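You operate a simulated robot arm through the tools that you are given. There is no shell and no other tool. Be economical: measure what you need, move in short steps, check, and stop when the job is done.

You are at the controls of a simulated robot arm. One attempt, no reset.

JOB
Take the melted red pot out, melt the blue pot in its place.
Fine: same well; each melted pot goes on the mat; bath off at the end.

Only the result counts: the job must be done as asked and must still hold three seconds after the hand-in. Knocking over, shifting, dropping, spilling or breaking anything else fails it.

ROBOT AND FRAMES
A 6-joint arm with a two-finger parallel gripper, fixed in place. Base frame: the origin is at the foot of the arm, x ahead of it, y to its left, z up. Lengths are in m, angles in rad, forces in N, time in s.
With the tool pointing down near the work surface it reaches from about 0.24 to 0.64 m from the base axis. Its first joint turns from -1.152 to 1.152 rad. Payload 2.7 kg.
The TCP is the grasp point between the finger pads, 0.023 m short of the fingertips. In the tool frame z runs along the fingers and y along their closing line. The gripper opens to 0.094 m. The fingers are 0.038 m wide and 0.01 m thick; the gripper's body (0.054 by 0.096 m) begins 0.039 m behind the TCP.
Orientation is told as [roll, pitch, yaw] about the base's x, y, z axes, in that order, counted from this pose: with the fingers straight down and closing along the base's y, the tool's x points along the base's -x, its y along +y and its z along -z.

CONTROLS
- The arm moves only by the tool play_rows. Its argument "commands" is a list of rows, each a list of 7 numbers: the shift along the tool's x, y, z in m, then the turn, a rotation vector about the tool's x, y, z in rad, then the finger opening in m, from 0 to 0.094. In form: [[x, y, z, rx, ry, rz, fingers], ...]. A call has 1 to 20 rows; each row is the pose to reach, as a shift and turn from the pose commanded when the call began, along the tool's axes at that moment. A row lasts 0.2 s, in which the tool goes at most 0.05 m and 0.15 rad; a call with a longer step from one row to the next is refused whole, and so is a gripper value outside its range. Where a pose cannot be reached the arm comes as near as it can. A force on the tool above 40 N (or 10 N above the force at the start of the call, whichever is more), or a blocked arm, ends the call early, and 0.2 s more pass. The fingers move at their own pace (about 0.045 m/s each) and stop on an object; they squeeze with about 31 N. The grip force told is the motor's: it shows also when the fingers shut on nothing. Time passes only in rows, and 0.2 s behind the last, so rows that repeat a pose let the fingers close. The reply holds the time, the measured pose of the TCP, the force on the tool along the base axes, the opening and the grip force, in the units named above and with some noise.
- Cameras (640 x 400 px; columns grow to the right, rows downward): "scene" is fixed at [0.0849, -0.4351, 1.4208]; the picture's right is [0.72, -0.69, 0.00], its down [-0.28, -0.30, -0.91] and it looks along [0.63, 0.66, -0.41] (base axes); focal length 367 px, centre (320, 200). "wrist" rides on the gripper at [0.086, 0.016, -0.075] in the tool frame; the picture's right is [-0.18, 0.98, 0.00], its down [-0.58, -0.11, -0.81] and it looks along [-0.79, -0.15, 0.59] (tool axes); focal length 243 px, centre (320, 200). There is no depth. A picture from a camera that has moved, and an enlarged one, comes with that camera's place and axes in the base frame and with its lens.
- camera(camera): a new picture of that camera. It takes no simulated time.
- zoom(camera, box): a new picture of the part [left, top, right, bottom] of that camera's present view, enlarged. It takes no simulated time.
- close_job(): hands the job in; it is judged then, once.

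Work in short steps. Places have to be worked out from the pictures, the camera data and where the tool is seen: move nearer, look again, correct. Check each grasp and each placing, and mend what went wrong. You have 120 turns and 64 pictures in all, those below and enlarged ones among them. Open the gripper and draw the arm clear of the work before you hand the job in, unless the task says otherwise; then end with one line.

The tools are called after "Call:" as name(argument=value, ...) on one line, values as JSON. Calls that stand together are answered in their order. play_rows: Moves the arm, as the interface text tells. Its arguments: {"type":"object","properties":{"commands":{"type":"array"}},"required":["commands"]} The other tools are called the same way: camera (camera) takes a picture; zoom (camera, box) takes an enlarged picture of a part of a camera's view; close_job () hands the job in.

At the start:

```text
time_s: 0.0
eef_pos: [0.3203, 0.1233, 1.2089]
tool_rot: [-0.001, 0.0, 0.001]
ft_force: [0.0, 0.6, 0.1]
opening: 0.0941
grasp_force: 0.1
```

scene: 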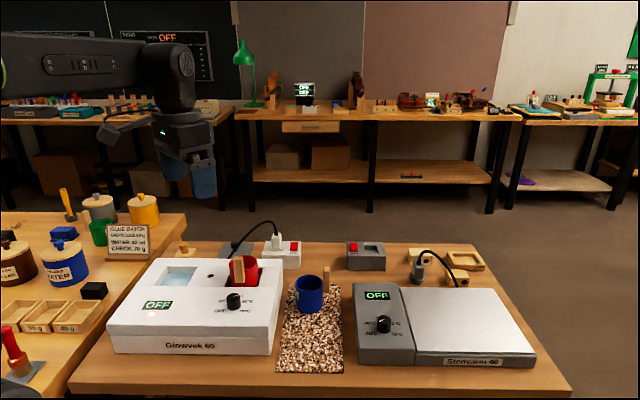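
wrist: 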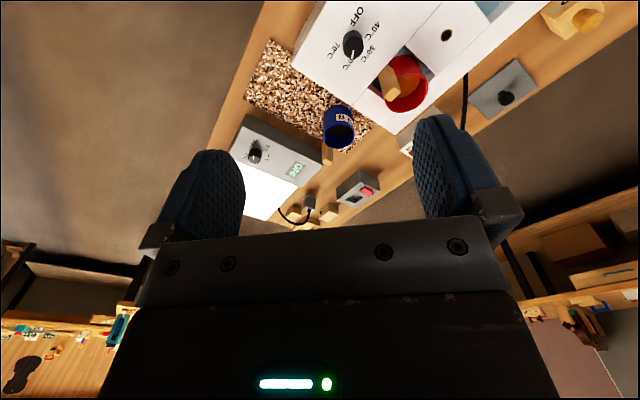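

The scene shows a white bath with the red pot in a well, the blue pot on the mat, and a hotplate on the right. I'll zoom in to read the details.

Call:
zoom(camera="scene", box=[100, 220, 360, 380])

Call:
zoom(camera="scene", box=[220, 220, 540, 380])

Call:
zoom(camera="wrist", box=[220, 0, 620, 230])

Call:
zoom(camera="scene", box=[0, 180, 180, 390])

```text
2.46 times, centred on (230, 300) of scene
camera zoom: at [0.0849, -0.4351, 1.4208], right [0.72, -0.69, 0.0], down [-0.28, -0.3, -0.91], along [0.63, 0.66, -0.41], focal length 903 px, centre (542, -46)
```

zoom: 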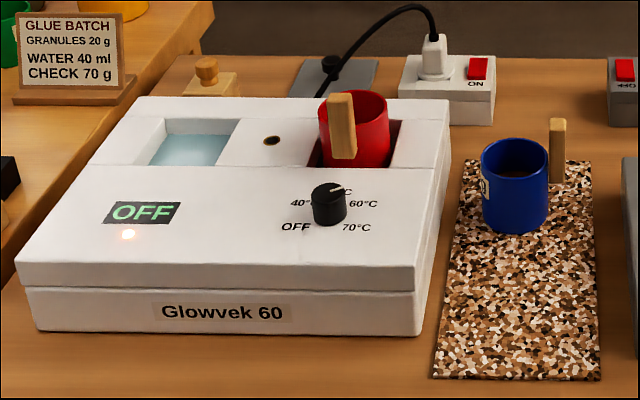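

```text
2.00 times, centred on (380, 300) of scene
camera zoom: at [0.0849, -0.4351, 1.4208], right [0.72, -0.69, 0.0], down [-0.28, -0.3, -0.91], along [0.63, 0.66, -0.41], focal length 734 px, centre (200, 0)
```

zoom: 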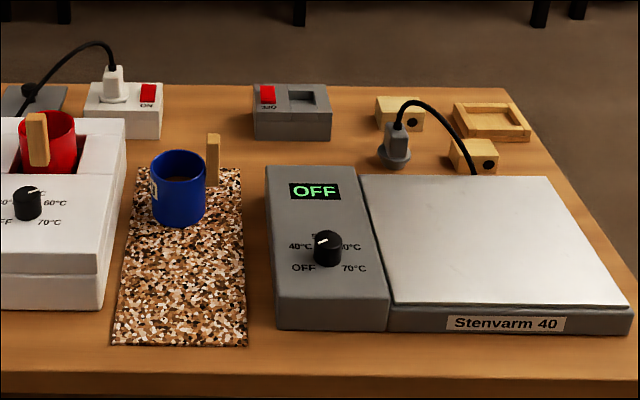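

```text
1.60 times, centred on (420, 115) of wrist
camera zoom: at [0.2328, 0.1395, 1.285], right [0.18, 0.98, 0.0], down [0.58, -0.11, 0.81], along [0.79, -0.15, -0.59], focal length 388 px, centre (160, 336)
```

zoom: 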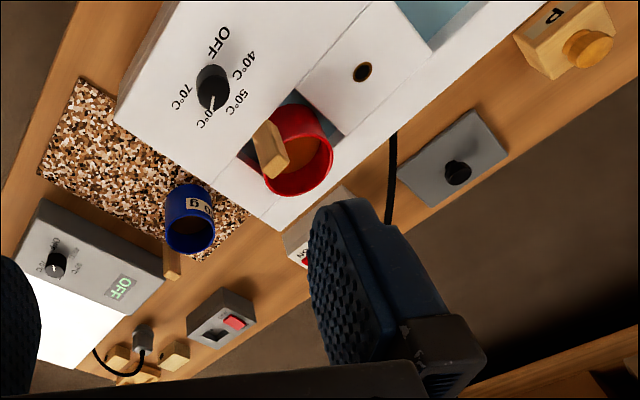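

```text
1.90 times, centred on (90, 285) of scene
camera zoom: at [0.0849, -0.4351, 1.4208], right [0.72, -0.69, 0.0], down [-0.28, -0.3, -0.91], along [0.63, 0.66, -0.41], focal length 699 px, centre (758, 38)
```

zoom: 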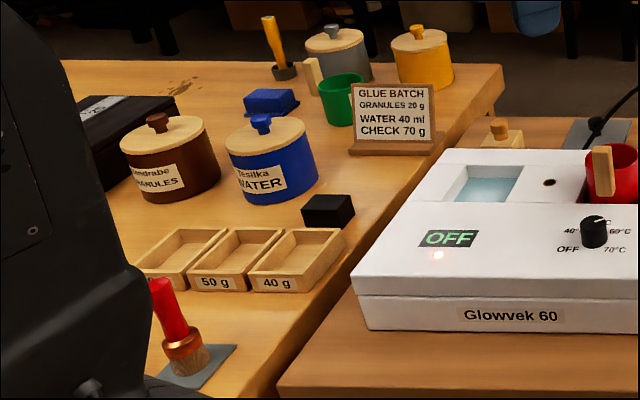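

Two displays read OFF although the knob seems turned. I'll read the wall board and the far side of the bath.

Call:
zoom(camera="scene", box=[90, 10, 250, 110])

Call:
zoom(camera="scene", box=[210, 225, 310, 320])

Call:
zoom(camera="scene", box=[270, 70, 350, 120])

```text
4.00 times, centred on (170, 60) of scene
camera zoom: at [0.0849, -0.4351, 1.4208], right [0.72, -0.69, 0.0], down [-0.28, -0.3, -0.91], along [0.63, 0.66, -0.41], focal length 1467 px, centre (920, 760)
```

zoom: 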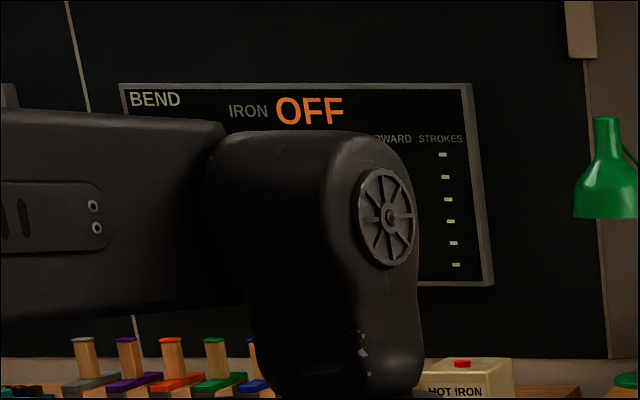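

```text
4.21 times, centred on (260, 272) of scene
camera zoom: at [0.0849, -0.4351, 1.4208], right [0.72, -0.69, 0.0], down [-0.28, -0.3, -0.91], along [0.63, 0.66, -0.41], focal length 1544 px, centre (573, -105)
```

zoom: 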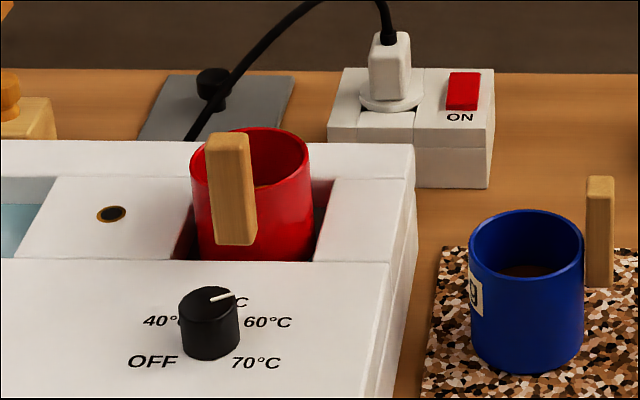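

```text
8.00 times, centred on (310, 95) of scene
camera zoom: at [0.0849, -0.4351, 1.4208], right [0.72, -0.69, 0.0], down [-0.28, -0.3, -0.91], along [0.63, 0.66, -0.41], focal length 2934 px, centre (400, 1040)
```

zoom: 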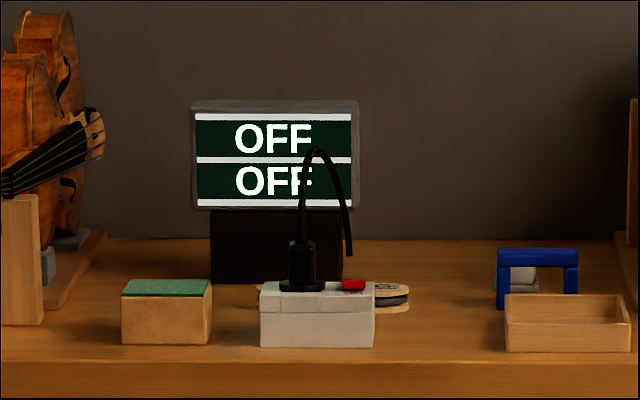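

Knob appears near 60 with the display OFF, so I need a closer view. I tilt the wrist so its camera looks down at the bath and mat.

Call:
play_rows(commands=[[0, 0.02, 0, 0, 0.14, 0, 0.094], [0, 0.04, 0, 0, 0.28, 0, 0.094], [0, 0.05, 0, 0, 0.42, 0, 0.094], [0, 0.05, 0, 0, 0.42, 0, 0.094]])

Call:
camera(camera="wrist")

```text
time_s: 1.0
eef_pos: [0.3192, 0.1739, 1.2112]
tool_rot: [-0.001, 0.424, 0.0]
ft_force: [0.4, 0.9, -0.4]
opening: 0.0939
grasp_force: 0.0
```

```text
54 pictures are left
camera wrist: at [0.2709, 0.1903, 1.3143], right [0.17, 0.98, -0.08], down [0.86, -0.11, 0.5], along [0.48, -0.15, -0.86], focal length 243 px, centre (320, 200)
```

wrist: 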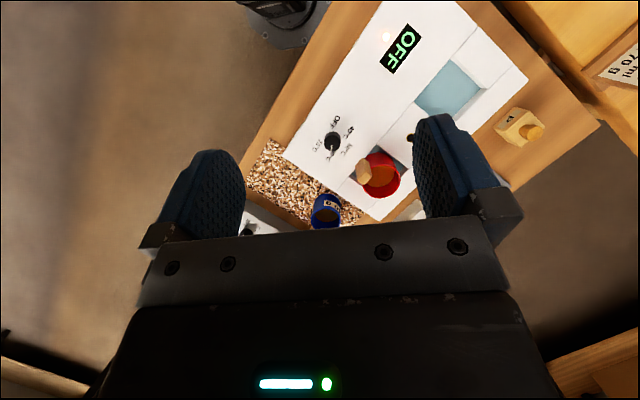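

Good downward view; enlarging it to measure and read the knob.

Call:
zoom(camera="wrist", box=[240, 80, 440, 235])

Call:
zoom(camera="wrist", box=[290, 105, 390, 185])

```text
2.58 times, centred on (340, 158) of wrist
camera zoom: at [0.2709, 0.1903, 1.3143], right [0.17, 0.98, -0.08], down [0.86, -0.11, 0.5], along [0.48, -0.15, -0.86], focal length 626 px, centre (268, 310)
```

zoom: 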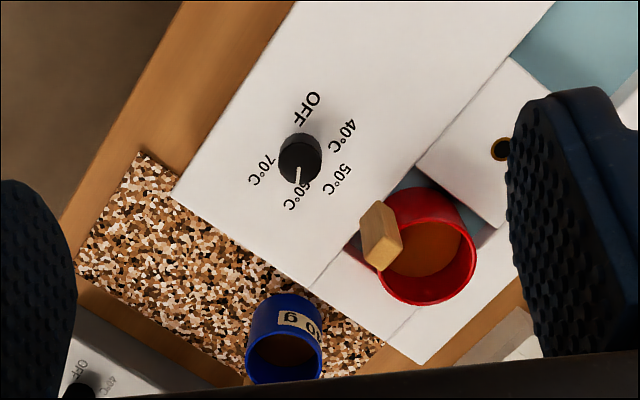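

```text
5.00 times, centred on (340, 145) of wrist
camera zoom: at [0.2709, 0.1903, 1.3143], right [0.17, 0.98, -0.08], down [0.86, -0.11, 0.5], along [0.48, -0.15, -0.86], focal length 1213 px, centre (220, 475)
```

zoom: 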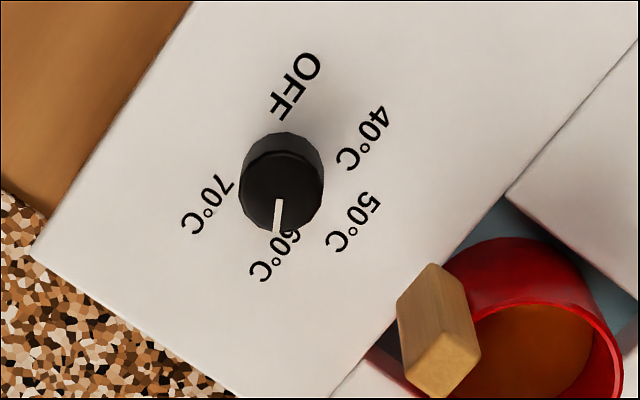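

Knob points at 60 °C yet the display says OFF, so a re-arm (via OFF) may be needed; the red pot is at about (0.47, 0.24), rim z≈0.905. I level the tool, then yaw to the bath's axes (~0.89) for a closer look.

Call:
play_rows(commands=[[0, 0, 0, 0, -0.14, 0, 0.094], [0, 0, 0, 0, -0.28, 0, 0.094], [0, 0, 0, 0, -0.424, 0, 0.094]])

Call:
play_rows(commands=[[0, 0, 0, 0, 0, -0.148, 0.094], [-0.02, 0, 0.03, 0, 0, -0.296, 0.094], [-0.04, -0.01, 0.06, 0, 0, -0.444, 0.094], [-0.06, -0.02, 0.09, 0, 0, -0.592, 0.094], [-0.08, -0.024, 0.12, 0, 0, -0.74, 0.094], [-0.081, -0.024, 0.131, 0, 0, -0.885, 0.094], [-0.081, -0.024, 0.131, 0, 0, -0.885, 0.094]])

Call:
camera(camera="wrist")

```text
time_s: 1.8
eef_pos: [0.3194, 0.1738, 1.2096]
tool_rot: [0.001, -0.006, 0.0]
ft_force: [-0.2, -0.5, -0.1]
opening: 0.0942
grasp_force: 0.2
```

```text
time_s: 3.4
eef_pos: [0.4011, 0.1487, 1.0798]
tool_rot: [-0.003, -0.002, 0.887]
ft_force: [0.1, -0.4, 0.0]
opening: 0.094
grasp_force: 0.0
```

```text
51 pictures are left
camera wrist: at [0.3337, 0.0921, 1.1544], right [-0.65, 0.76, 0.0], down [0.45, 0.38, 0.81], along [0.62, 0.52, -0.59], focal length 243 px, centre (320, 200)
```

wrist: 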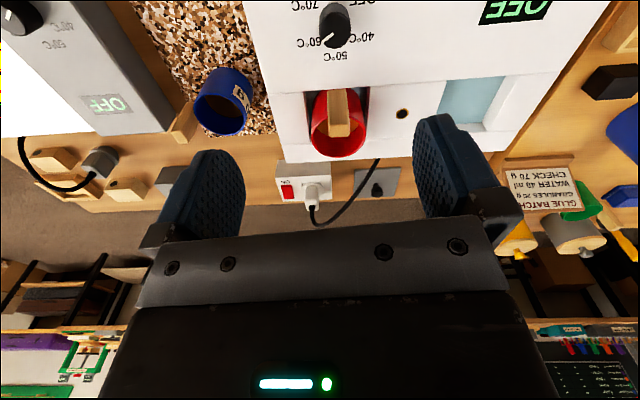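

Now well aligned. Enlarging the pots and the back region.

Call:
zoom(camera="wrist", box=[260, 0, 420, 170])

Call:
zoom(camera="wrist", box=[170, 50, 300, 160])

```text
2.35 times, centred on (340, 85) of wrist
camera zoom: at [0.3337, 0.0921, 1.1544], right [-0.65, 0.76, 0.0], down [0.45, 0.38, 0.81], along [0.62, 0.52, -0.59], focal length 571 px, centre (273, 471)
```

zoom: 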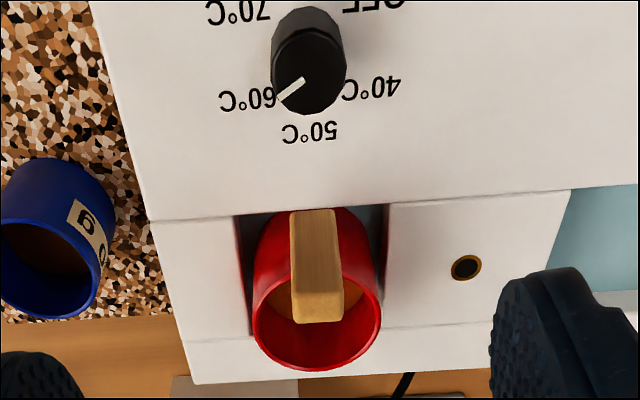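

```text
3.64 times, centred on (235, 105) of wrist
camera zoom: at [0.3337, 0.0921, 1.1544], right [-0.65, 0.76, 0.0], down [0.45, 0.38, 0.81], along [0.62, 0.52, -0.59], focal length 882 px, centre (629, 546)
```

zoom: 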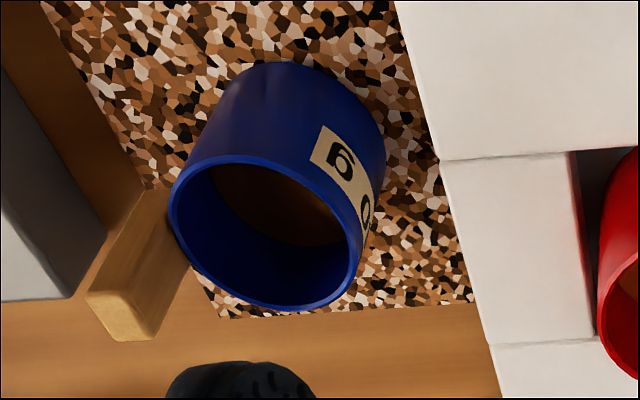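

Geometry from the views: bath yaw ≈45°, well centre ≈ (0.471, 0.238), bath top z≈0.868, red rim z≈0.905, Ø≈0.07, handle toward the front. I move above the red pot with yaw 0.785 and check.

Call:
play_rows(commands=[[-0.04, 0.001, 0.02, 0, 0, 0.05, 0.094], [-0.08, 0.002, 0.05, 0, 0, 0.102, 0.094], [-0.1127, 0.0023, 0.08, 0, 0, 0.102, 0.094], [-0.1127, 0.0023, 0.09, 0, 0, 0.102, 0.094], [-0.1127, 0.0023, 0.09, 0, 0, 0.102, 0.094]])

Call:
zoom(camera="scene", box=[170, 180, 330, 330])

Call:
camera(camera="wrist")

```text
time_s: 4.6
eef_pos: [0.4713, 0.238, 0.9921]
tool_rot: [-0.004, -0.002, 0.784]
ft_force: [0.1, 1.2, -1.0]
opening: 0.0939
grasp_force: 0.0
```

```text
2.67 times, centred on (250, 255) of scene
camera zoom: at [0.085, -0.4351, 1.4208], right [0.72, -0.69, 0.0], down [-0.28, -0.3, -0.91], along [0.63, 0.66, -0.41], focal length 978 px, centre (507, 53)
```

zoom: 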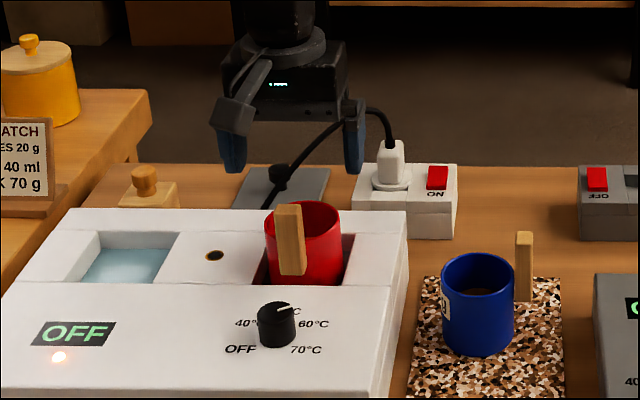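

```text
47 pictures are left
camera wrist: at [0.3979, 0.1883, 1.0657], right [-0.56, 0.83, 0.0], down [0.49, 0.33, 0.81], along [0.67, 0.45, -0.59], focal length 243 px, centre (320, 200)
```

wrist: 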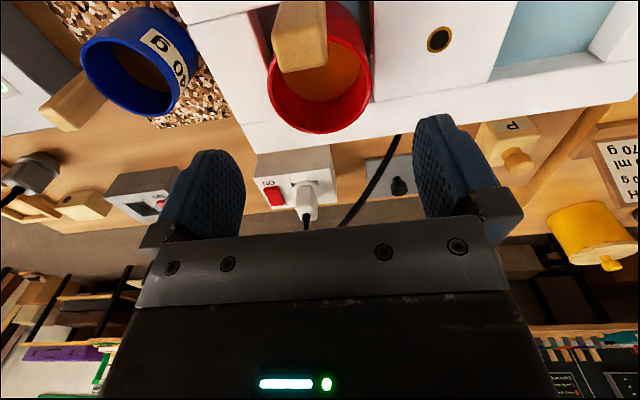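

Centre confirmed at (0.470, 0.237). Descending around the rim to TCP z≈0.900.

Call:
play_rows(commands=[[0, 0, 0.03, 0, 0, 0, 0.094], [0, 0, 0.06, 0, 0, 0, 0.094], [0, 0, 0.08, 0, 0, 0, 0.094], [0, 0, 0.092, 0, 0, 0, 0.094], [0, 0, 0.092, 0, 0, 0, 0.094]])

Call:
zoom(camera="scene", box=[170, 200, 330, 320])

Call:
camera(camera="wrist")

```text
time_s: 5.8
eef_pos: [0.4713, 0.2379, 0.8977]
tool_rot: [-0.004, -0.004, 0.783]
ft_force: [-3.4, -3.6, 10.9]
opening: 0.0942
grasp_force: 0.0
```

```text
3.33 times, centred on (250, 260) of scene
camera zoom: at [0.0847, -0.4353, 1.4208], right [0.72, -0.69, 0.0], down [-0.28, -0.3, -0.91], along [0.63, 0.66, -0.41], focal length 1222 px, centre (553, 0)
```

zoom: 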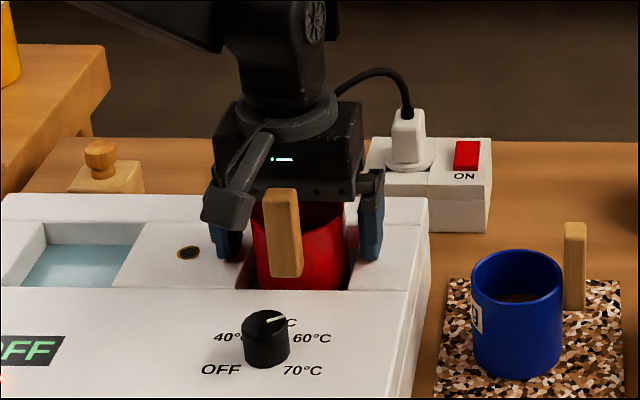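

```text
45 pictures are left
camera wrist: at [0.3982, 0.1882, 0.9727], right [-0.56, 0.83, 0.0], down [0.48, 0.33, 0.81], along [0.67, 0.45, -0.59], focal length 243 px, centre (320, 200)
```

wrist: 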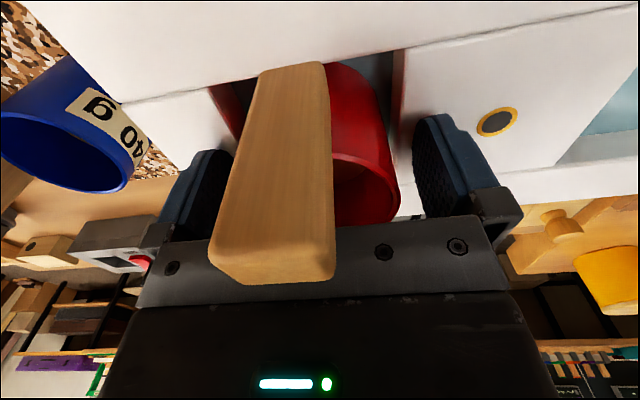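

About 11 N upward: something lightly touches. I raise 4 mm and read the force before closing.

Call:
play_rows(commands=[[0, 0, -0.004, 0, 0, 0, 0.094], [0, 0, -0.004, 0, 0, 0, 0.094]])

```text
time_s: 6.4
eef_pos: [0.4708, 0.2385, 0.9004]
tool_rot: [-0.004, -0.001, 0.783]
ft_force: [1.2, 0.3, 0.9]
opening: 0.094
grasp_force: 0.0
```

Free again at 0.9004 (so the bath top is around 0.875). Closing the fingers.

Call:
play_rows(commands=[[0, 0, -0.001, 0, 0, 0, 0.075], [0, 0, -0.001, 0, 0, 0, 0.06], [0, 0, -0.001, 0, 0, 0, 0.05], [0, 0, -0.001, 0, 0, 0, 0.05], [0, 0, -0.001, 0, 0, 0, 0.05]])

```text
time_s: 7.6
eef_pos: [0.4715, 0.2378, 0.9015]
tool_rot: [-0.004, -0.003, 0.785]
ft_force: [-0.7, -0.1, 0.2]
opening: 0.0642
grasp_force: 30.7
```

Gripped at 0.064 m. Lifting straight up slowly.

Call:
play_rows(commands=[[0, 0, -0.015, 0, 0, 0, 0.05], [0, 0, -0.03, 0, 0, 0, 0.05], [0, 0, -0.05, 0, 0, 0, 0.05], [0, 0, -0.075, 0, 0, 0, 0.05], [0, 0, -0.1, 0, 0, 0, 0.05], [0, 0, -0.12, 0, 0, 0, 0.05], [0, 0, -0.12, 0, 0, 0, 0.05]])

Call:
camera(camera="scene")

Call:
camera(camera="wrist")

```text
time_s: 9.2
eef_pos: [0.4719, 0.2363, 1.022]
tool_rot: [-0.005, -0.004, 0.784]
ft_force: [0.6, -0.4, -1.2]
opening: 0.0644
grasp_force: 31.1
```

```text
44 pictures are left
```

scene: 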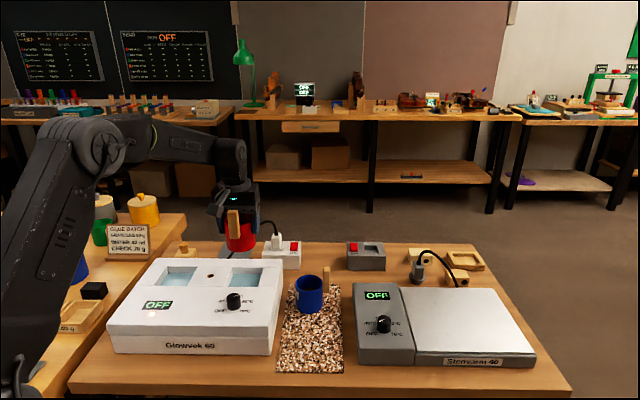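

```text
43 pictures are left
camera wrist: at [0.3974, 0.1874, 1.0964], right [-0.56, 0.83, 0.0], down [0.49, 0.33, 0.81], along [0.67, 0.45, -0.59], focal length 243 px, centre (320, 200)
```

wrist: 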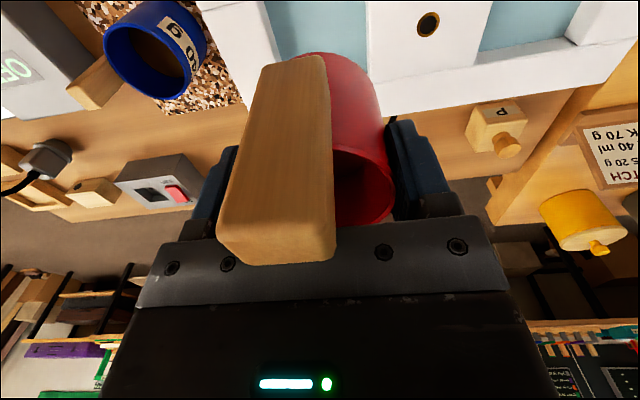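

Red is lifted cleanly. Mat runs from near edge mid ≈(0.441,−0.035) along 45° for 0.29 m; blue sits at ≈(0.567,0.112). I carry red to ≈(0.487,0.011), the near part of the mat.

Call:
play_rows(commands=[[0.02, -0.023, 0, 0, 0, 0, 0.05], [0.045, -0.051, 0, 0, 0, 0, 0.05], [0.07, -0.08, 0, 0, 0, 0, 0.05], [0.095, -0.109, 0, 0, 0, 0, 0.05], [0.12, -0.137, 0, 0, 0, 0, 0.05], [0.14, -0.16, 0, 0, 0, 0, 0.05], [0.1489, -0.1703, 0, 0, 0, 0, 0.05], [0.1489, -0.1703, 0.02, 0, 0, 0, 0.05], [0.1489, -0.1703, 0.05, 0, 0, 0, 0.05], [0.1489, -0.1703, 0.08, 0, 0, 0, 0.05], [0.1489, -0.1703, 0.11, 0, 0, 0, 0.05], [0.1489, -0.1703, 0.11, 0, 0, 0, 0.05]])

Call:
zoom(camera="scene", box=[180, 220, 400, 390])

```text
time_s: 11.8
eef_pos: [0.4858, 0.0128, 0.9136]
tool_rot: [-0.004, -0.003, 0.782]
ft_force: [-0.3, -0.1, -0.5]
opening: 0.0644
grasp_force: 31.4
```

```text
2.35 times, centred on (290, 305) of scene
camera zoom: at [0.085, -0.4351, 1.4208], right [0.72, -0.69, 0.0], down [-0.28, -0.3, -0.91], along [0.63, 0.66, -0.41], focal length 863 px, centre (391, -47)
```

zoom: 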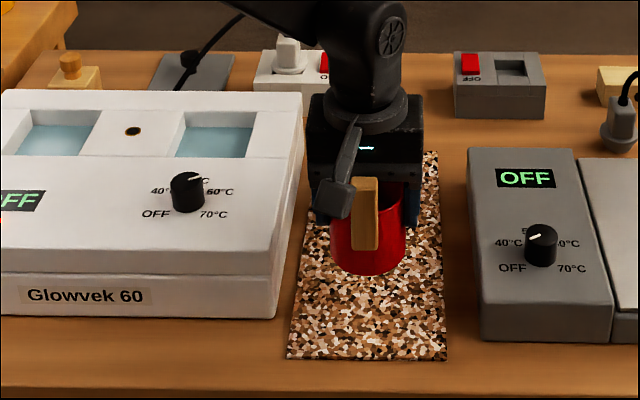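

Over the near part of the mat. Lowering, then feeling for contact in 3 mm steps.

Call:
play_rows(commands=[[0, 0, 0.02, 0, 0, 0, 0.05], [0, 0, 0.035, 0, 0, 0, 0.05], [0, 0, 0.039, 0, 0, 0, 0.05], [0, 0, 0.042, 0, 0, 0, 0.05], [0, 0, 0.042, 0, 0, 0, 0.05]])

```text
time_s: 13.0
eef_pos: [0.4856, 0.0123, 0.8716]
tool_rot: [-0.004, -0.003, 0.785]
ft_force: [0.2, 0.7, -1.1]
opening: 0.0645
grasp_force: 31.2
```

Call:
zoom(camera="scene", box=[260, 270, 360, 380])

Call:
play_rows(commands=[[0, 0, 0.002, 0, 0, 0, 0.05], [0, 0, 0.004, 0, 0, 0, 0.05], [0, 0, 0.004, 0, 0, 0, 0.05]])

```text
3.64 times, centred on (310, 325) of scene
camera zoom: at [0.085, -0.4351, 1.4208], right [0.72, -0.69, 0.0], down [-0.28, -0.3, -0.91], along [0.63, 0.66, -0.41], focal length 1334 px, centre (356, -254)
```

zoom: 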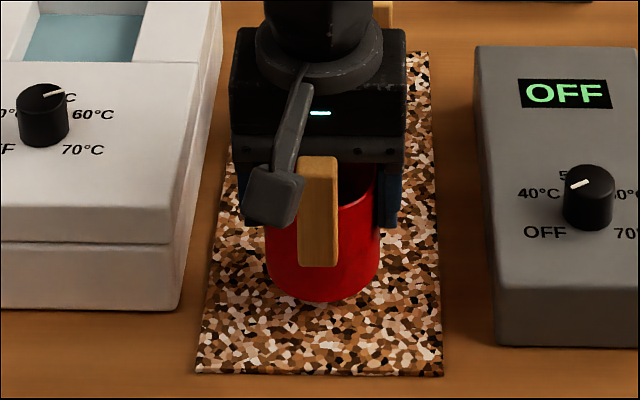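

```text
time_s: 13.8
eef_pos: [0.4843, 0.0118, 0.8673]
tool_rot: [-0.005, -0.001, 0.784]
ft_force: [-0.2, 0.0, -2.0]
opening: 0.0643
grasp_force: 31.3
```

No contact yet; continuing in small steps.

Call:
play_rows(commands=[[0, 0, 0.002, 0, 0, 0, 0.05], [0, 0, 0.004, 0, 0, 0, 0.05], [0, 0, 0.004, 0, 0, 0, 0.05]])

```text
time_s: 14.6
eef_pos: [0.4862, 0.012, 0.8631]
tool_rot: [-0.003, -0.003, 0.783]
ft_force: [0.9, 0.5, -0.5]
opening: 0.0643
grasp_force: 31.3
```

Call:
play_rows(commands=[[0, 0, 0.002, 0, 0, 0, 0.05], [0, 0, 0.004, 0, 0, 0, 0.05], [0, 0, 0.004, 0, 0, 0, 0.05]])

```text
time_s: 15.4
eef_pos: [0.4848, 0.0123, 0.8592]
tool_rot: [-0.004, -0.003, 0.782]
ft_force: [-1.1, 0.0, -1.3]
opening: 0.0647
grasp_force: 31.1
```

Still in air at 0.859; continue downwards in 2 mm rows (force guard applies).

Call:
play_rows(commands=[[0, 0, 0.002, 0, 0, 0, 0.05], [0, 0, 0.004, 0, 0, 0, 0.05], [0, 0, 0.004, 0, 0, 0, 0.05]])

Call:
zoom(camera="scene", box=[260, 270, 360, 380])

```text
time_s: 16.2
eef_pos: [0.4856, 0.0142, 0.8545]
tool_rot: [-0.005, -0.004, 0.782]
ft_force: [0.1, -0.1, -0.7]
opening: 0.0644
grasp_force: 31.2
```

```text
3.64 times, centred on (310, 325) of scene
camera zoom: at [0.085, -0.4351, 1.4208], right [0.72, -0.69, 0.0], down [-0.28, -0.3, -0.91], along [0.63, 0.66, -0.41], focal length 1334 px, centre (356, -254)
```

zoom: 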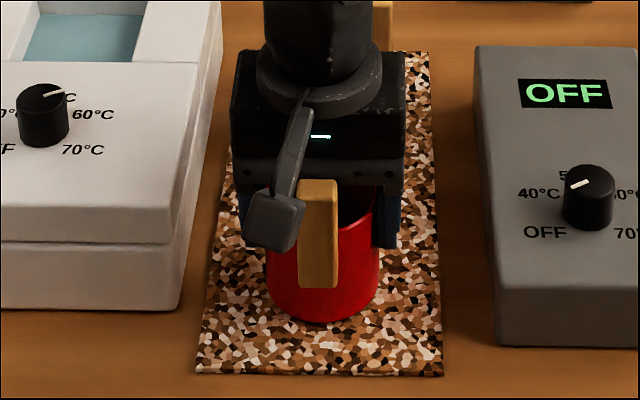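

Image suggests the base is within a millimetre or so of the mat. One more fine step.

Call:
play_rows(commands=[[0, 0, 0.0015, 0, 0, 0, 0.05], [0, 0, 0.003, 0, 0, 0, 0.05], [0, 0, 0.003, 0, 0, 0, 0.05]])

```text
time_s: 17.0
eef_pos: [0.4864, 0.0132, 0.852]
tool_rot: [-0.003, -0.005, 0.783]
ft_force: [-5.7, -0.1, 13.8]
opening: 0.0643
grasp_force: 30.9
```

Contact at 0.852. Ease off 1 mm, open, and back up vertically.

Call:
play_rows(commands=[[0, 0, -0.001, 0, 0, 0, 0.05], [0, 0, -0.001, 0, 0, 0, 0.064], [0, 0, -0.001, 0, 0, 0, 0.075], [0, 0, -0.001, 0, 0, 0, 0.09], [0, 0, -0.001, 0, 0, 0, 0.09], [0, 0, -0.02, 0, 0, 0, 0.09], [0, 0, -0.05, 0, 0, 0, 0.09], [0, 0, -0.1, 0, 0, 0, 0.09], [0, 0, -0.14, 0, 0, 0, 0.09], [0, 0, -0.14, 0, 0, 0, 0.09]])

Call:
camera(camera="wrist")

Call:
zoom(camera="scene", box=[180, 220, 400, 390])

```text
time_s: 19.2
eef_pos: [0.4863, 0.0119, 0.9914]
tool_rot: [-0.002, -0.001, 0.784]
ft_force: [0.0, -0.2, 0.8]
opening: 0.09
grasp_force: 0.1
```

```text
39 pictures are left
camera wrist: at [0.4118, -0.0379, 1.0658], right [-0.56, 0.83, 0.0], down [0.49, 0.33, 0.81], along [0.67, 0.45, -0.59], focal length 243 px, centre (320, 200)
```

wrist: 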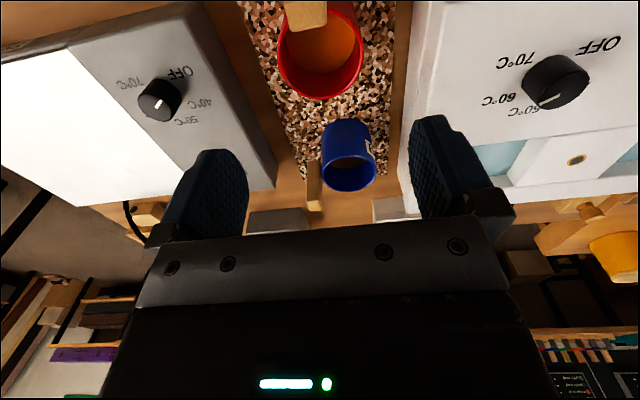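

```text
2.35 times, centred on (290, 305) of scene
camera zoom: at [0.0849, -0.4351, 1.4208], right [0.72, -0.69, 0.0], down [-0.28, -0.3, -0.91], along [0.63, 0.66, -0.41], focal length 863 px, centre (391, -47)
```

zoom: 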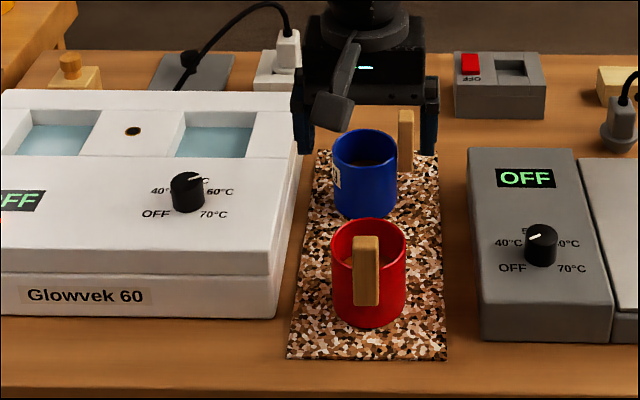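

Red is standing on the mat. Now a closer look at the blue pot to fix its centre and handle direction.

Call:
zoom(camera="wrist", box=[270, 80, 420, 230])

```text
2.67 times, centred on (345, 155) of wrist
camera zoom: at [0.4118, -0.0379, 1.0658], right [-0.56, 0.83, 0.0], down [0.49, 0.33, 0.81], along [0.67, 0.45, -0.59], focal length 647 px, centre (253, 320)
```

zoom: 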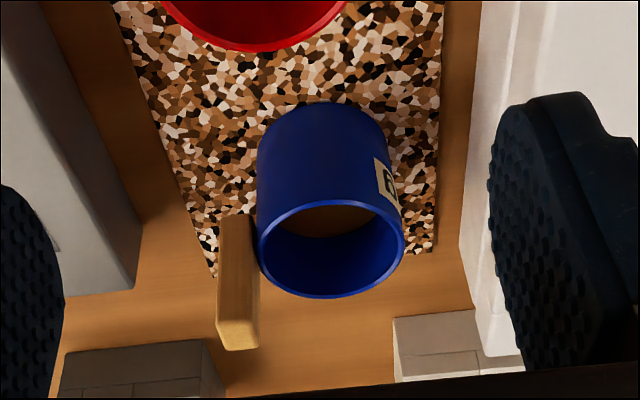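

Red rim height calibrates to z≈0.865; blue centre ≈ (0.577, 0.117) with its handle along about base +x (−10°). I go above it with yaw ≈ −0.1 (closing along y) and check.

Call:
play_rows(commands=[[-0.02, 0.001, 0, 0, 0, 0.147, 0.09], [-0.045, 0.003, 0, 0, 0, 0.294, 0.09], [-0.07, 0.005, 0, 0, 0, 0.441, 0.09], [-0.1, 0.007, 0, 0, 0, 0.588, 0.09], [-0.12, 0.009, 0, 0, 0, 0.735, 0.09], [-0.1384, 0.0102, 0, 0, 0, 0.884, 0.09], [-0.1384, 0.0102, 0, 0, 0, 0.884, 0.09]])

Call:
camera(camera="wrist")

Call:
zoom(camera="scene", box=[240, 220, 400, 340])

```text
time_s: 20.8
eef_pos: [0.5749, 0.1181, 0.9924]
tool_rot: [-0.002, -0.004, -0.103]
ft_force: [0.8, 0.5, 0.9]
opening: 0.09
grasp_force: 0.0
```

```text
36 pictures are left
camera wrist: at [0.4916, 0.1427, 1.0668], right [0.28, 0.96, 0.0], down [0.56, -0.17, 0.81], along [0.78, -0.23, -0.59], focal length 243 px, centre (320, 200)
```

wrist: 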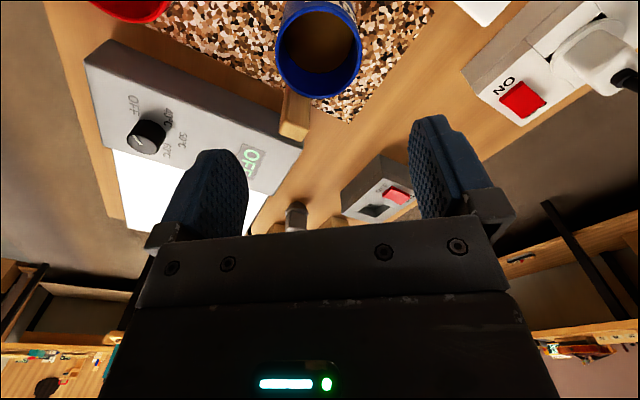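

```text
3.33 times, centred on (320, 280) of scene
camera zoom: at [0.085, -0.4351, 1.4208], right [0.72, -0.69, 0.0], down [-0.28, -0.3, -0.91], along [0.63, 0.66, -0.41], focal length 1222 px, centre (320, -67)
```

zoom: 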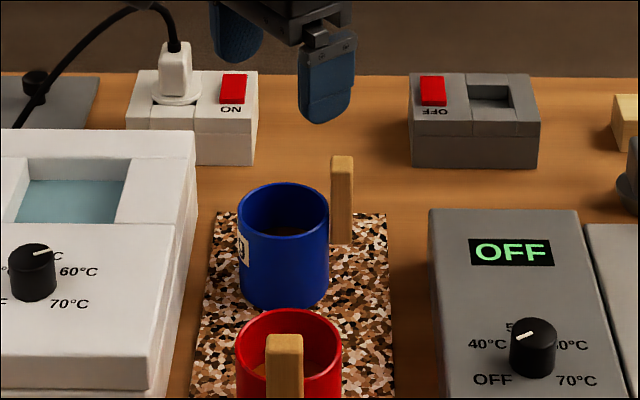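

Centre agrees within 2 mm; handle at about −28°. I turn to yaw −0.48 so the fingers close square to it, and descend to z≈0.857.

Call:
play_rows(commands=[[0, 0, 0, 0, 0, 0.13, 0.09], [0, 0, 0, 0, 0, 0.26, 0.09], [0, 0, 0, 0, 0, 0.377, 0.09], [0, 0, 0.04, 0, 0, 0.377, 0.09], [0, 0, 0.07, 0, 0, 0.377, 0.09], [0, 0, 0.07, 0, 0, 0.377, 0.09]])

Call:
camera(camera="wrist")

Call:
zoom(camera="scene", box=[240, 220, 400, 340])

```text
time_s: 22.2
eef_pos: [0.5744, 0.1171, 0.9224]
tool_rot: [0.002, -0.003, -0.477]
ft_force: [0.5, -0.3, 0.6]
opening: 0.0899
grasp_force: 0.0
```

```text
34 pictures are left
camera wrist: at [0.5055, 0.1709, 0.9966], right [0.62, 0.79, 0.0], down [0.46, -0.36, 0.81], along [0.64, -0.5, -0.59], focal length 243 px, centre (320, 200)
```

wrist: 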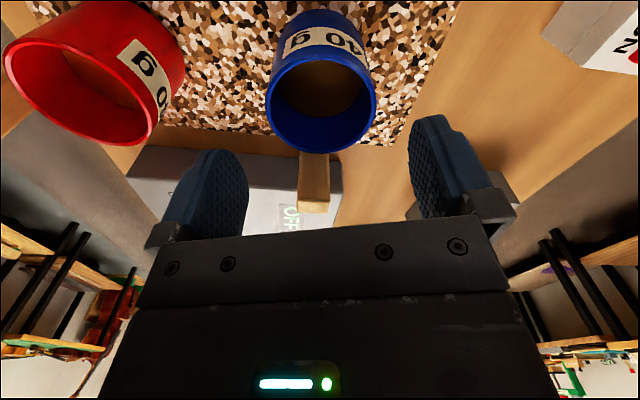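

```text
3.33 times, centred on (320, 280) of scene
camera zoom: at [0.0849, -0.4351, 1.4208], right [0.72, -0.69, 0.0], down [-0.28, -0.3, -0.91], along [0.63, 0.66, -0.41], focal length 1222 px, centre (320, -67)
```

zoom: 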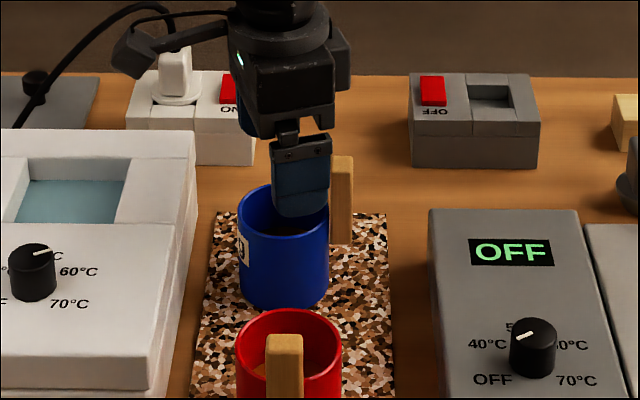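

Aligned, handle squarely behind. Descending the remaining 66 mm and closing.

Call:
play_rows(commands=[[0.002, -0.001, 0.02, 0, 0, 0, 0.09], [0.002, -0.001, 0.045, 0, 0, 0, 0.09], [0.002, -0.001, 0.06, 0, 0, 0, 0.09], [0.002, -0.001, 0.066, 0, 0, 0, 0.09], [0.002, -0.001, 0.066, 0, 0, 0, 0.09]])

Call:
play_rows(commands=[[0, 0, 0, 0, 0, 0, 0.078], [0, 0, 0, 0, 0, 0, 0.068], [0, 0, 0, 0, 0, 0, 0.05], [0, 0, 0, 0, 0, 0, 0.05], [0, 0, 0, 0, 0, 0, 0.05], [0, 0, 0, 0, 0, 0, 0.05]])

```text
time_s: 23.4
eef_pos: [0.5759, 0.1158, 0.8593]
tool_rot: [0.005, -0.009, -0.479]
ft_force: [0.0, -3.4, 18.7]
opening: 0.0901
grasp_force: 0.0
```

```text
time_s: 24.8
eef_pos: [0.5747, 0.1165, 0.8603]
tool_rot: [0.005, -0.009, -0.479]
ft_force: [3.4, 0.0, 23.7]
opening: 0.0673
grasp_force: 31.6
```

There's a steady upward 20 N: something touches, perhaps palm on handle top. Checking pictures before lifting.

Call:
camera(camera="wrist")

Call:
zoom(camera="scene", box=[260, 230, 380, 330])

```text
32 pictures are left
camera wrist: at [0.505, 0.1708, 0.9342], right [0.62, 0.79, 0.01], down [0.46, -0.37, 0.81], along [0.64, -0.5, -0.59], focal length 243 px, centre (320, 200)
```

wrist: 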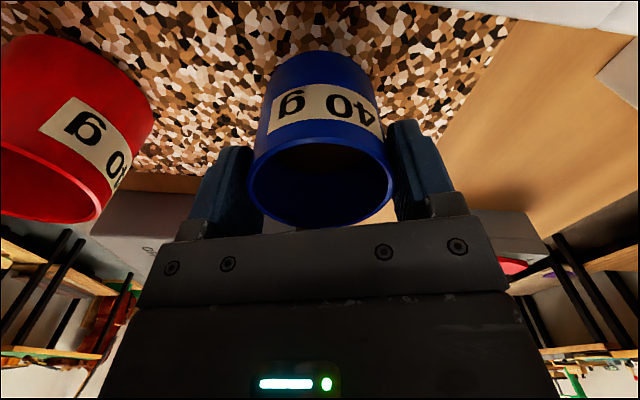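

```text
4.00 times, centred on (320, 280) of scene
camera zoom: at [0.0846, -0.4352, 1.4208], right [0.72, -0.69, 0.0], down [-0.28, -0.3, -0.91], along [0.63, 0.66, -0.41], focal length 1467 px, centre (320, -120)
```

zoom: 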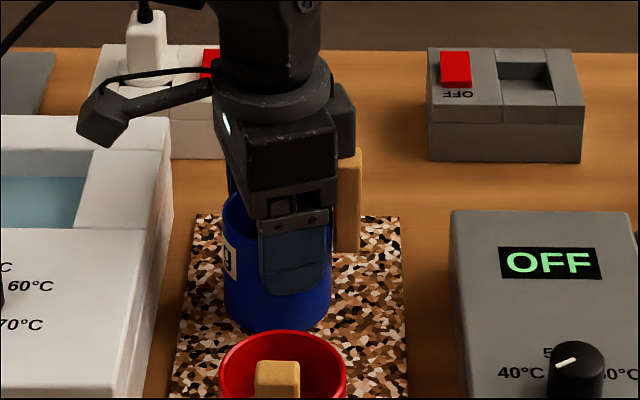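

The handle top is touching a lug on the gripper's rear. I reopen, rise 6 mm and regrip.

Call:
play_rows(commands=[[0, 0, 0, 0, 0, 0, 0.075], [0, 0, 0, 0, 0, 0, 0.085], [0, 0, -0.003, 0, 0, 0, 0.085], [0, 0, -0.006, 0, 0, 0, 0.085], [0, 0, -0.006, 0, 0, 0, 0.085]])

Call:
play_rows(commands=[[0, 0, 0, 0, 0, 0, 0.078], [0, 0, 0, 0, 0, 0, 0.068], [0, 0, 0, 0, 0, 0, 0.05], [0, 0, 0, 0, 0, 0, 0.05], [0, 0, 0, 0, 0, 0, 0.05], [0, 0, 0, 0, 0, 0, 0.05]])

```text
time_s: 26.0
eef_pos: [0.5733, 0.1172, 0.8616]
tool_rot: [-0.002, 0.002, -0.477]
ft_force: [0.5, 0.1, 0.9]
opening: 0.0849
grasp_force: 0.0
```

```text
time_s: 27.4
eef_pos: [0.5749, 0.116, 0.8622]
tool_rot: [0.001, -0.002, -0.48]
ft_force: [-1.3, 0.2, 0.4]
opening: 0.0674
grasp_force: 30.9
```

Clean grip now (force ≈0). Cross-checking, red had sat ~1 cm forward of my tool centre, so the well centre is ≈ (0.467, 0.234). I lift blue, then carry and turn it above the well.

Call:
play_rows(commands=[[0, 0, -0.02, 0, 0, 0, 0.05], [0, 0, -0.05, 0, 0, 0, 0.05], [0, 0, -0.09, 0, 0, 0, 0.05], [0, 0, -0.13, 0, 0, 0, 0.05], [0, 0, -0.15, 0, 0, 0, 0.05], [0, 0, -0.15, 0, 0, 0, 0.05]])

Call:
zoom(camera="scene", box=[160, 230, 400, 380])

Call:
zoom(camera="scene", box=[220, 250, 290, 300])

```text
time_s: 28.8
eef_pos: [0.5756, 0.1166, 1.0123]
tool_rot: [0.002, -0.004, -0.478]
ft_force: [-0.2, 0.6, -2.0]
opening: 0.0673
grasp_force: 31.5
```

```text
2.67 times, centred on (280, 305) of scene
camera zoom: at [0.085, -0.4351, 1.4208], right [0.72, -0.69, 0.0], down [-0.28, -0.3, -0.91], along [0.63, 0.66, -0.41], focal length 978 px, centre (427, -80)
```

zoom: 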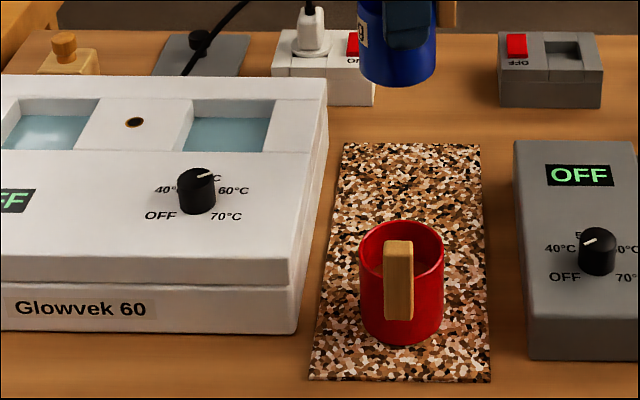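

```text
8.00 times, centred on (255, 275) of scene
camera zoom: at [0.085, -0.4351, 1.4208], right [0.72, -0.69, 0.0], down [-0.28, -0.3, -0.91], along [0.63, 0.66, -0.41], focal length 2934 px, centre (840, -400)
```

zoom: 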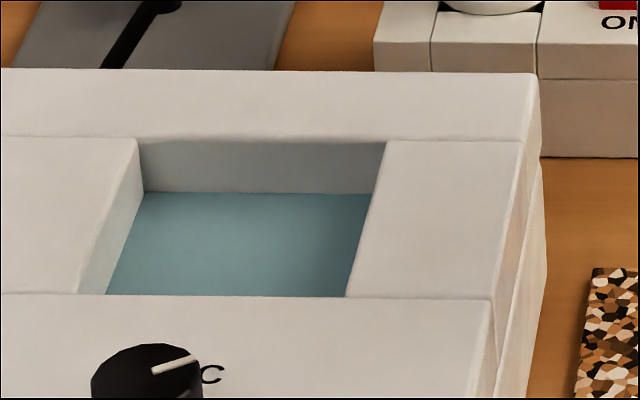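

The empty well's four corners give a centre of (0.469, 0.235), ~0.08 m square. Carrying blue there with yaw +0.785.

Call:
play_rows(commands=[[0.015, 0.006, 0, 0, 0, -0.14, 0.05], [0.035, 0.013, 0, 0, 0, -0.28, 0.05], [0.055, 0.021, 0, 0, 0, -0.42, 0.05], [0.075, 0.028, 0, 0, 0, -0.56, 0.05], [0.095, 0.036, 0, 0, 0, -0.7, 0.05], [0.115, 0.043, 0, 0, 0, -0.84, 0.05], [0.135, 0.05, 0, 0, 0, -0.98, 0.05], [0.1493, 0.0558, 0, 0, 0, -1.12, 0.05], [0.1493, 0.0558, 0, 0, 0, -1.263, 0.05], [0.1493, 0.0558, 0, 0, 0, -1.263, 0.05]])

Call:
zoom(camera="scene", box=[190, 190, 310, 310])

Call:
camera(camera="wrist")

```text
time_s: 31.0
eef_pos: [0.4677, 0.2356, 1.0107]
tool_rot: [-0.004, -0.003, 0.787]
ft_force: [-0.6, -1.1, -0.4]
opening: 0.0673
grasp_force: 30.9
```

```text
3.33 times, centred on (250, 250) of scene
camera zoom: at [0.085, -0.4351, 1.4208], right [0.72, -0.69, 0.0], down [-0.28, -0.3, -0.91], along [0.63, 0.66, -0.41], focal length 1222 px, centre (553, 33)
```

zoom: 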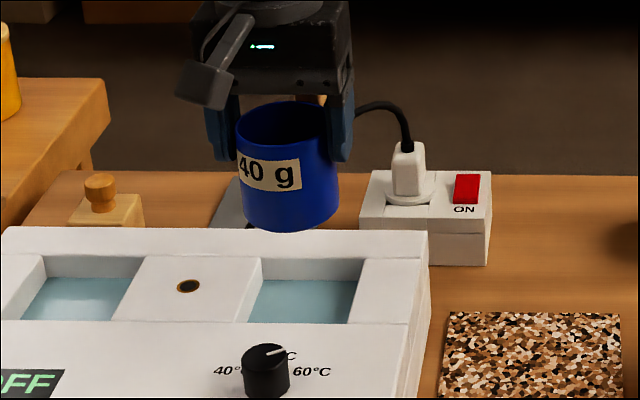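

```text
27 pictures are left
camera wrist: at [0.395, 0.1862, 1.0857], right [-0.57, 0.82, 0.0], down [0.48, 0.34, 0.81], along [0.67, 0.46, -0.59], focal length 243 px, centre (320, 200)
```

wrist: 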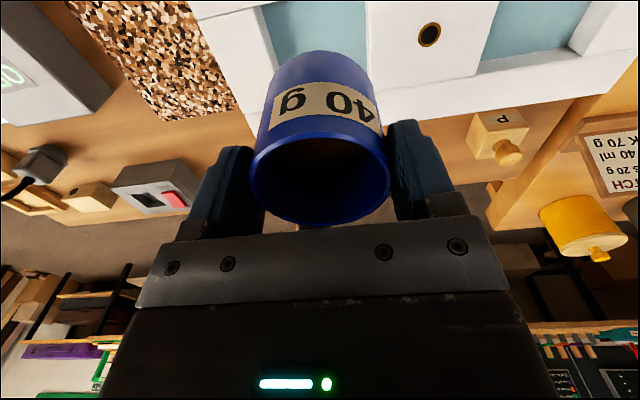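

Pot hangs level and over the well (projection agrees within ~3 mm; I add a 1.5 mm left correction). Lowering to just at the opening.

Call:
play_rows(commands=[[0, 0.0015, 0.02, 0, 0, 0, 0.05], [0, 0.0015, 0.045, 0, 0, 0, 0.05], [0, 0.0015, 0.065, 0, 0, 0, 0.05], [0, 0.0015, 0.065, 0, 0, 0, 0.05]])

Call:
zoom(camera="scene", box=[200, 220, 300, 310])

Call:
camera(camera="wrist")

```text
time_s: 32.0
eef_pos: [0.4664, 0.2352, 0.9447]
tool_rot: [-0.005, -0.003, 0.785]
ft_force: [0.3, -0.2, -0.2]
opening: 0.0674
grasp_force: 30.8
```

```text
4.44 times, centred on (250, 265) of scene
camera zoom: at [0.085, -0.4351, 1.4208], right [0.72, -0.69, 0.0], down [-0.28, -0.3, -0.91], along [0.63, 0.66, -0.41], focal length 1630 px, centre (631, -89)
```

zoom: 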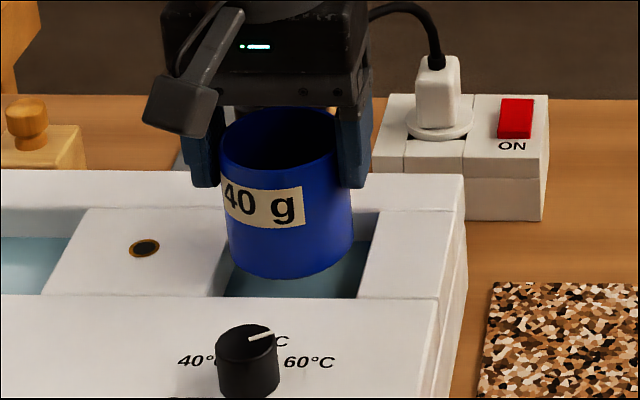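

```text
25 pictures are left
camera wrist: at [0.3941, 0.1859, 1.0208], right [-0.56, 0.83, 0.0], down [0.48, 0.33, 0.81], along [0.67, 0.46, -0.59], focal length 243 px, centre (320, 200)
```

wrist: 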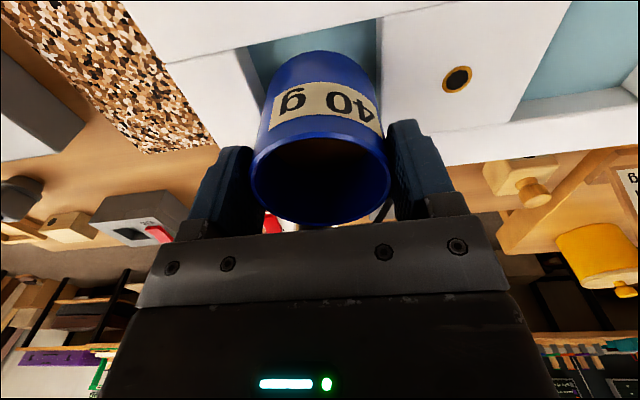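

The pot base sits at the opening; scene says ~3 mm left, wrist says centred, so I split: 1.5 mm right, 1 mm forward, then lower gently under force guard.

Call:
play_rows(commands=[[0.001, -0.0015, 0.004, 0, 0, 0, 0.05], [0.001, -0.0015, 0.01, 0, 0, 0, 0.05], [0.001, -0.0015, 0.015, 0, 0, 0, 0.05], [0.001, -0.0015, 0.02, 0, 0, 0, 0.05], [0.001, -0.0015, 0.025, 0, 0, 0, 0.05], [0.001, -0.0015, 0.025, 0, 0, 0, 0.05]])

```text
time_s: 33.4
eef_pos: [0.4669, 0.2356, 0.9206]
tool_rot: [-0.003, -0.004, 0.786]
ft_force: [0.5, 0.0, -1.1]
opening: 0.0674
grasp_force: 30.9
```

It went in with no force. Continue in 2 mm steps to the expected seat (~0.912).

Call:
play_rows(commands=[[0, 0, 0.002, 0, 0, 0, 0.05], [0, 0, 0.004, 0, 0, 0, 0.05], [0, 0, 0.006, 0, 0, 0, 0.05], [0, 0, 0.006, 0, 0, 0, 0.05]])

Call:
play_rows(commands=[[0, 0, 0.0015, 0, 0, 0, 0.05], [0, 0, 0.003, 0, 0, 0, 0.05], [0, 0, 0.003, 0, 0, 0, 0.05]])

```text
time_s: 34.4
eef_pos: [0.4659, 0.2346, 0.9148]
tool_rot: [-0.003, -0.002, 0.784]
ft_force: [-0.4, -0.4, -1.1]
opening: 0.0669
grasp_force: 31.6
```

```text
time_s: 35.2
eef_pos: [0.4653, 0.2358, 0.9132]
tool_rot: [-0.002, -0.004, 0.785]
ft_force: [-2.0, -0.3, 3.9]
opening: 0.0672
grasp_force: 31.6
```

Seating contact at ≈0.912 as expected. One more mm, then open and rise.

Call:
play_rows(commands=[[0, 0, 0.001, 0, 0, 0, 0.05], [0, 0, 0.001, 0, 0, 0, 0.067], [0, 0, 0.001, 0, 0, 0, 0.078], [0, 0, 0.001, 0, 0, 0, 0.088], [0, 0, 0, 0, 0, 0, 0.088], [0, 0, -0.03, 0, 0, 0, 0.088], [0, 0, -0.07, 0, 0, 0, 0.088], [0, 0, -0.1, 0, 0, 0, 0.088], [0, 0, -0.1, 0, 0, 0, 0.088]])

Call:
zoom(camera="scene", box=[130, 220, 290, 340])

```text
time_s: 37.2
eef_pos: [0.4647, 0.2329, 1.0159]
tool_rot: [-0.003, -0.003, 0.785]
ft_force: [1.2, -0.1, 0.4]
opening: 0.0878
grasp_force: 0.0
```

```text
3.33 times, centred on (210, 280) of scene
camera zoom: at [0.0849, -0.4351, 1.4208], right [0.72, -0.69, 0.0], down [-0.28, -0.3, -0.91], along [0.63, 0.66, -0.41], focal length 1222 px, centre (687, -67)
```

zoom: 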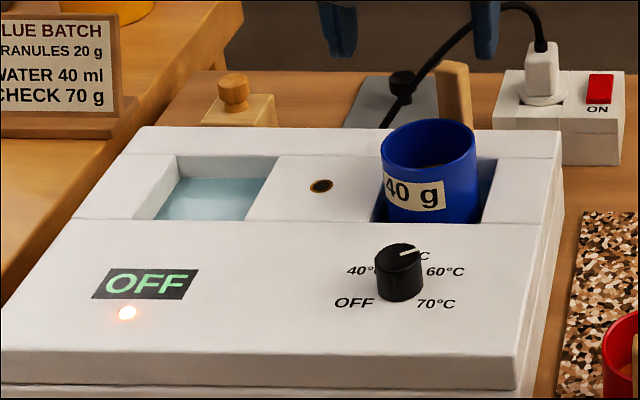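

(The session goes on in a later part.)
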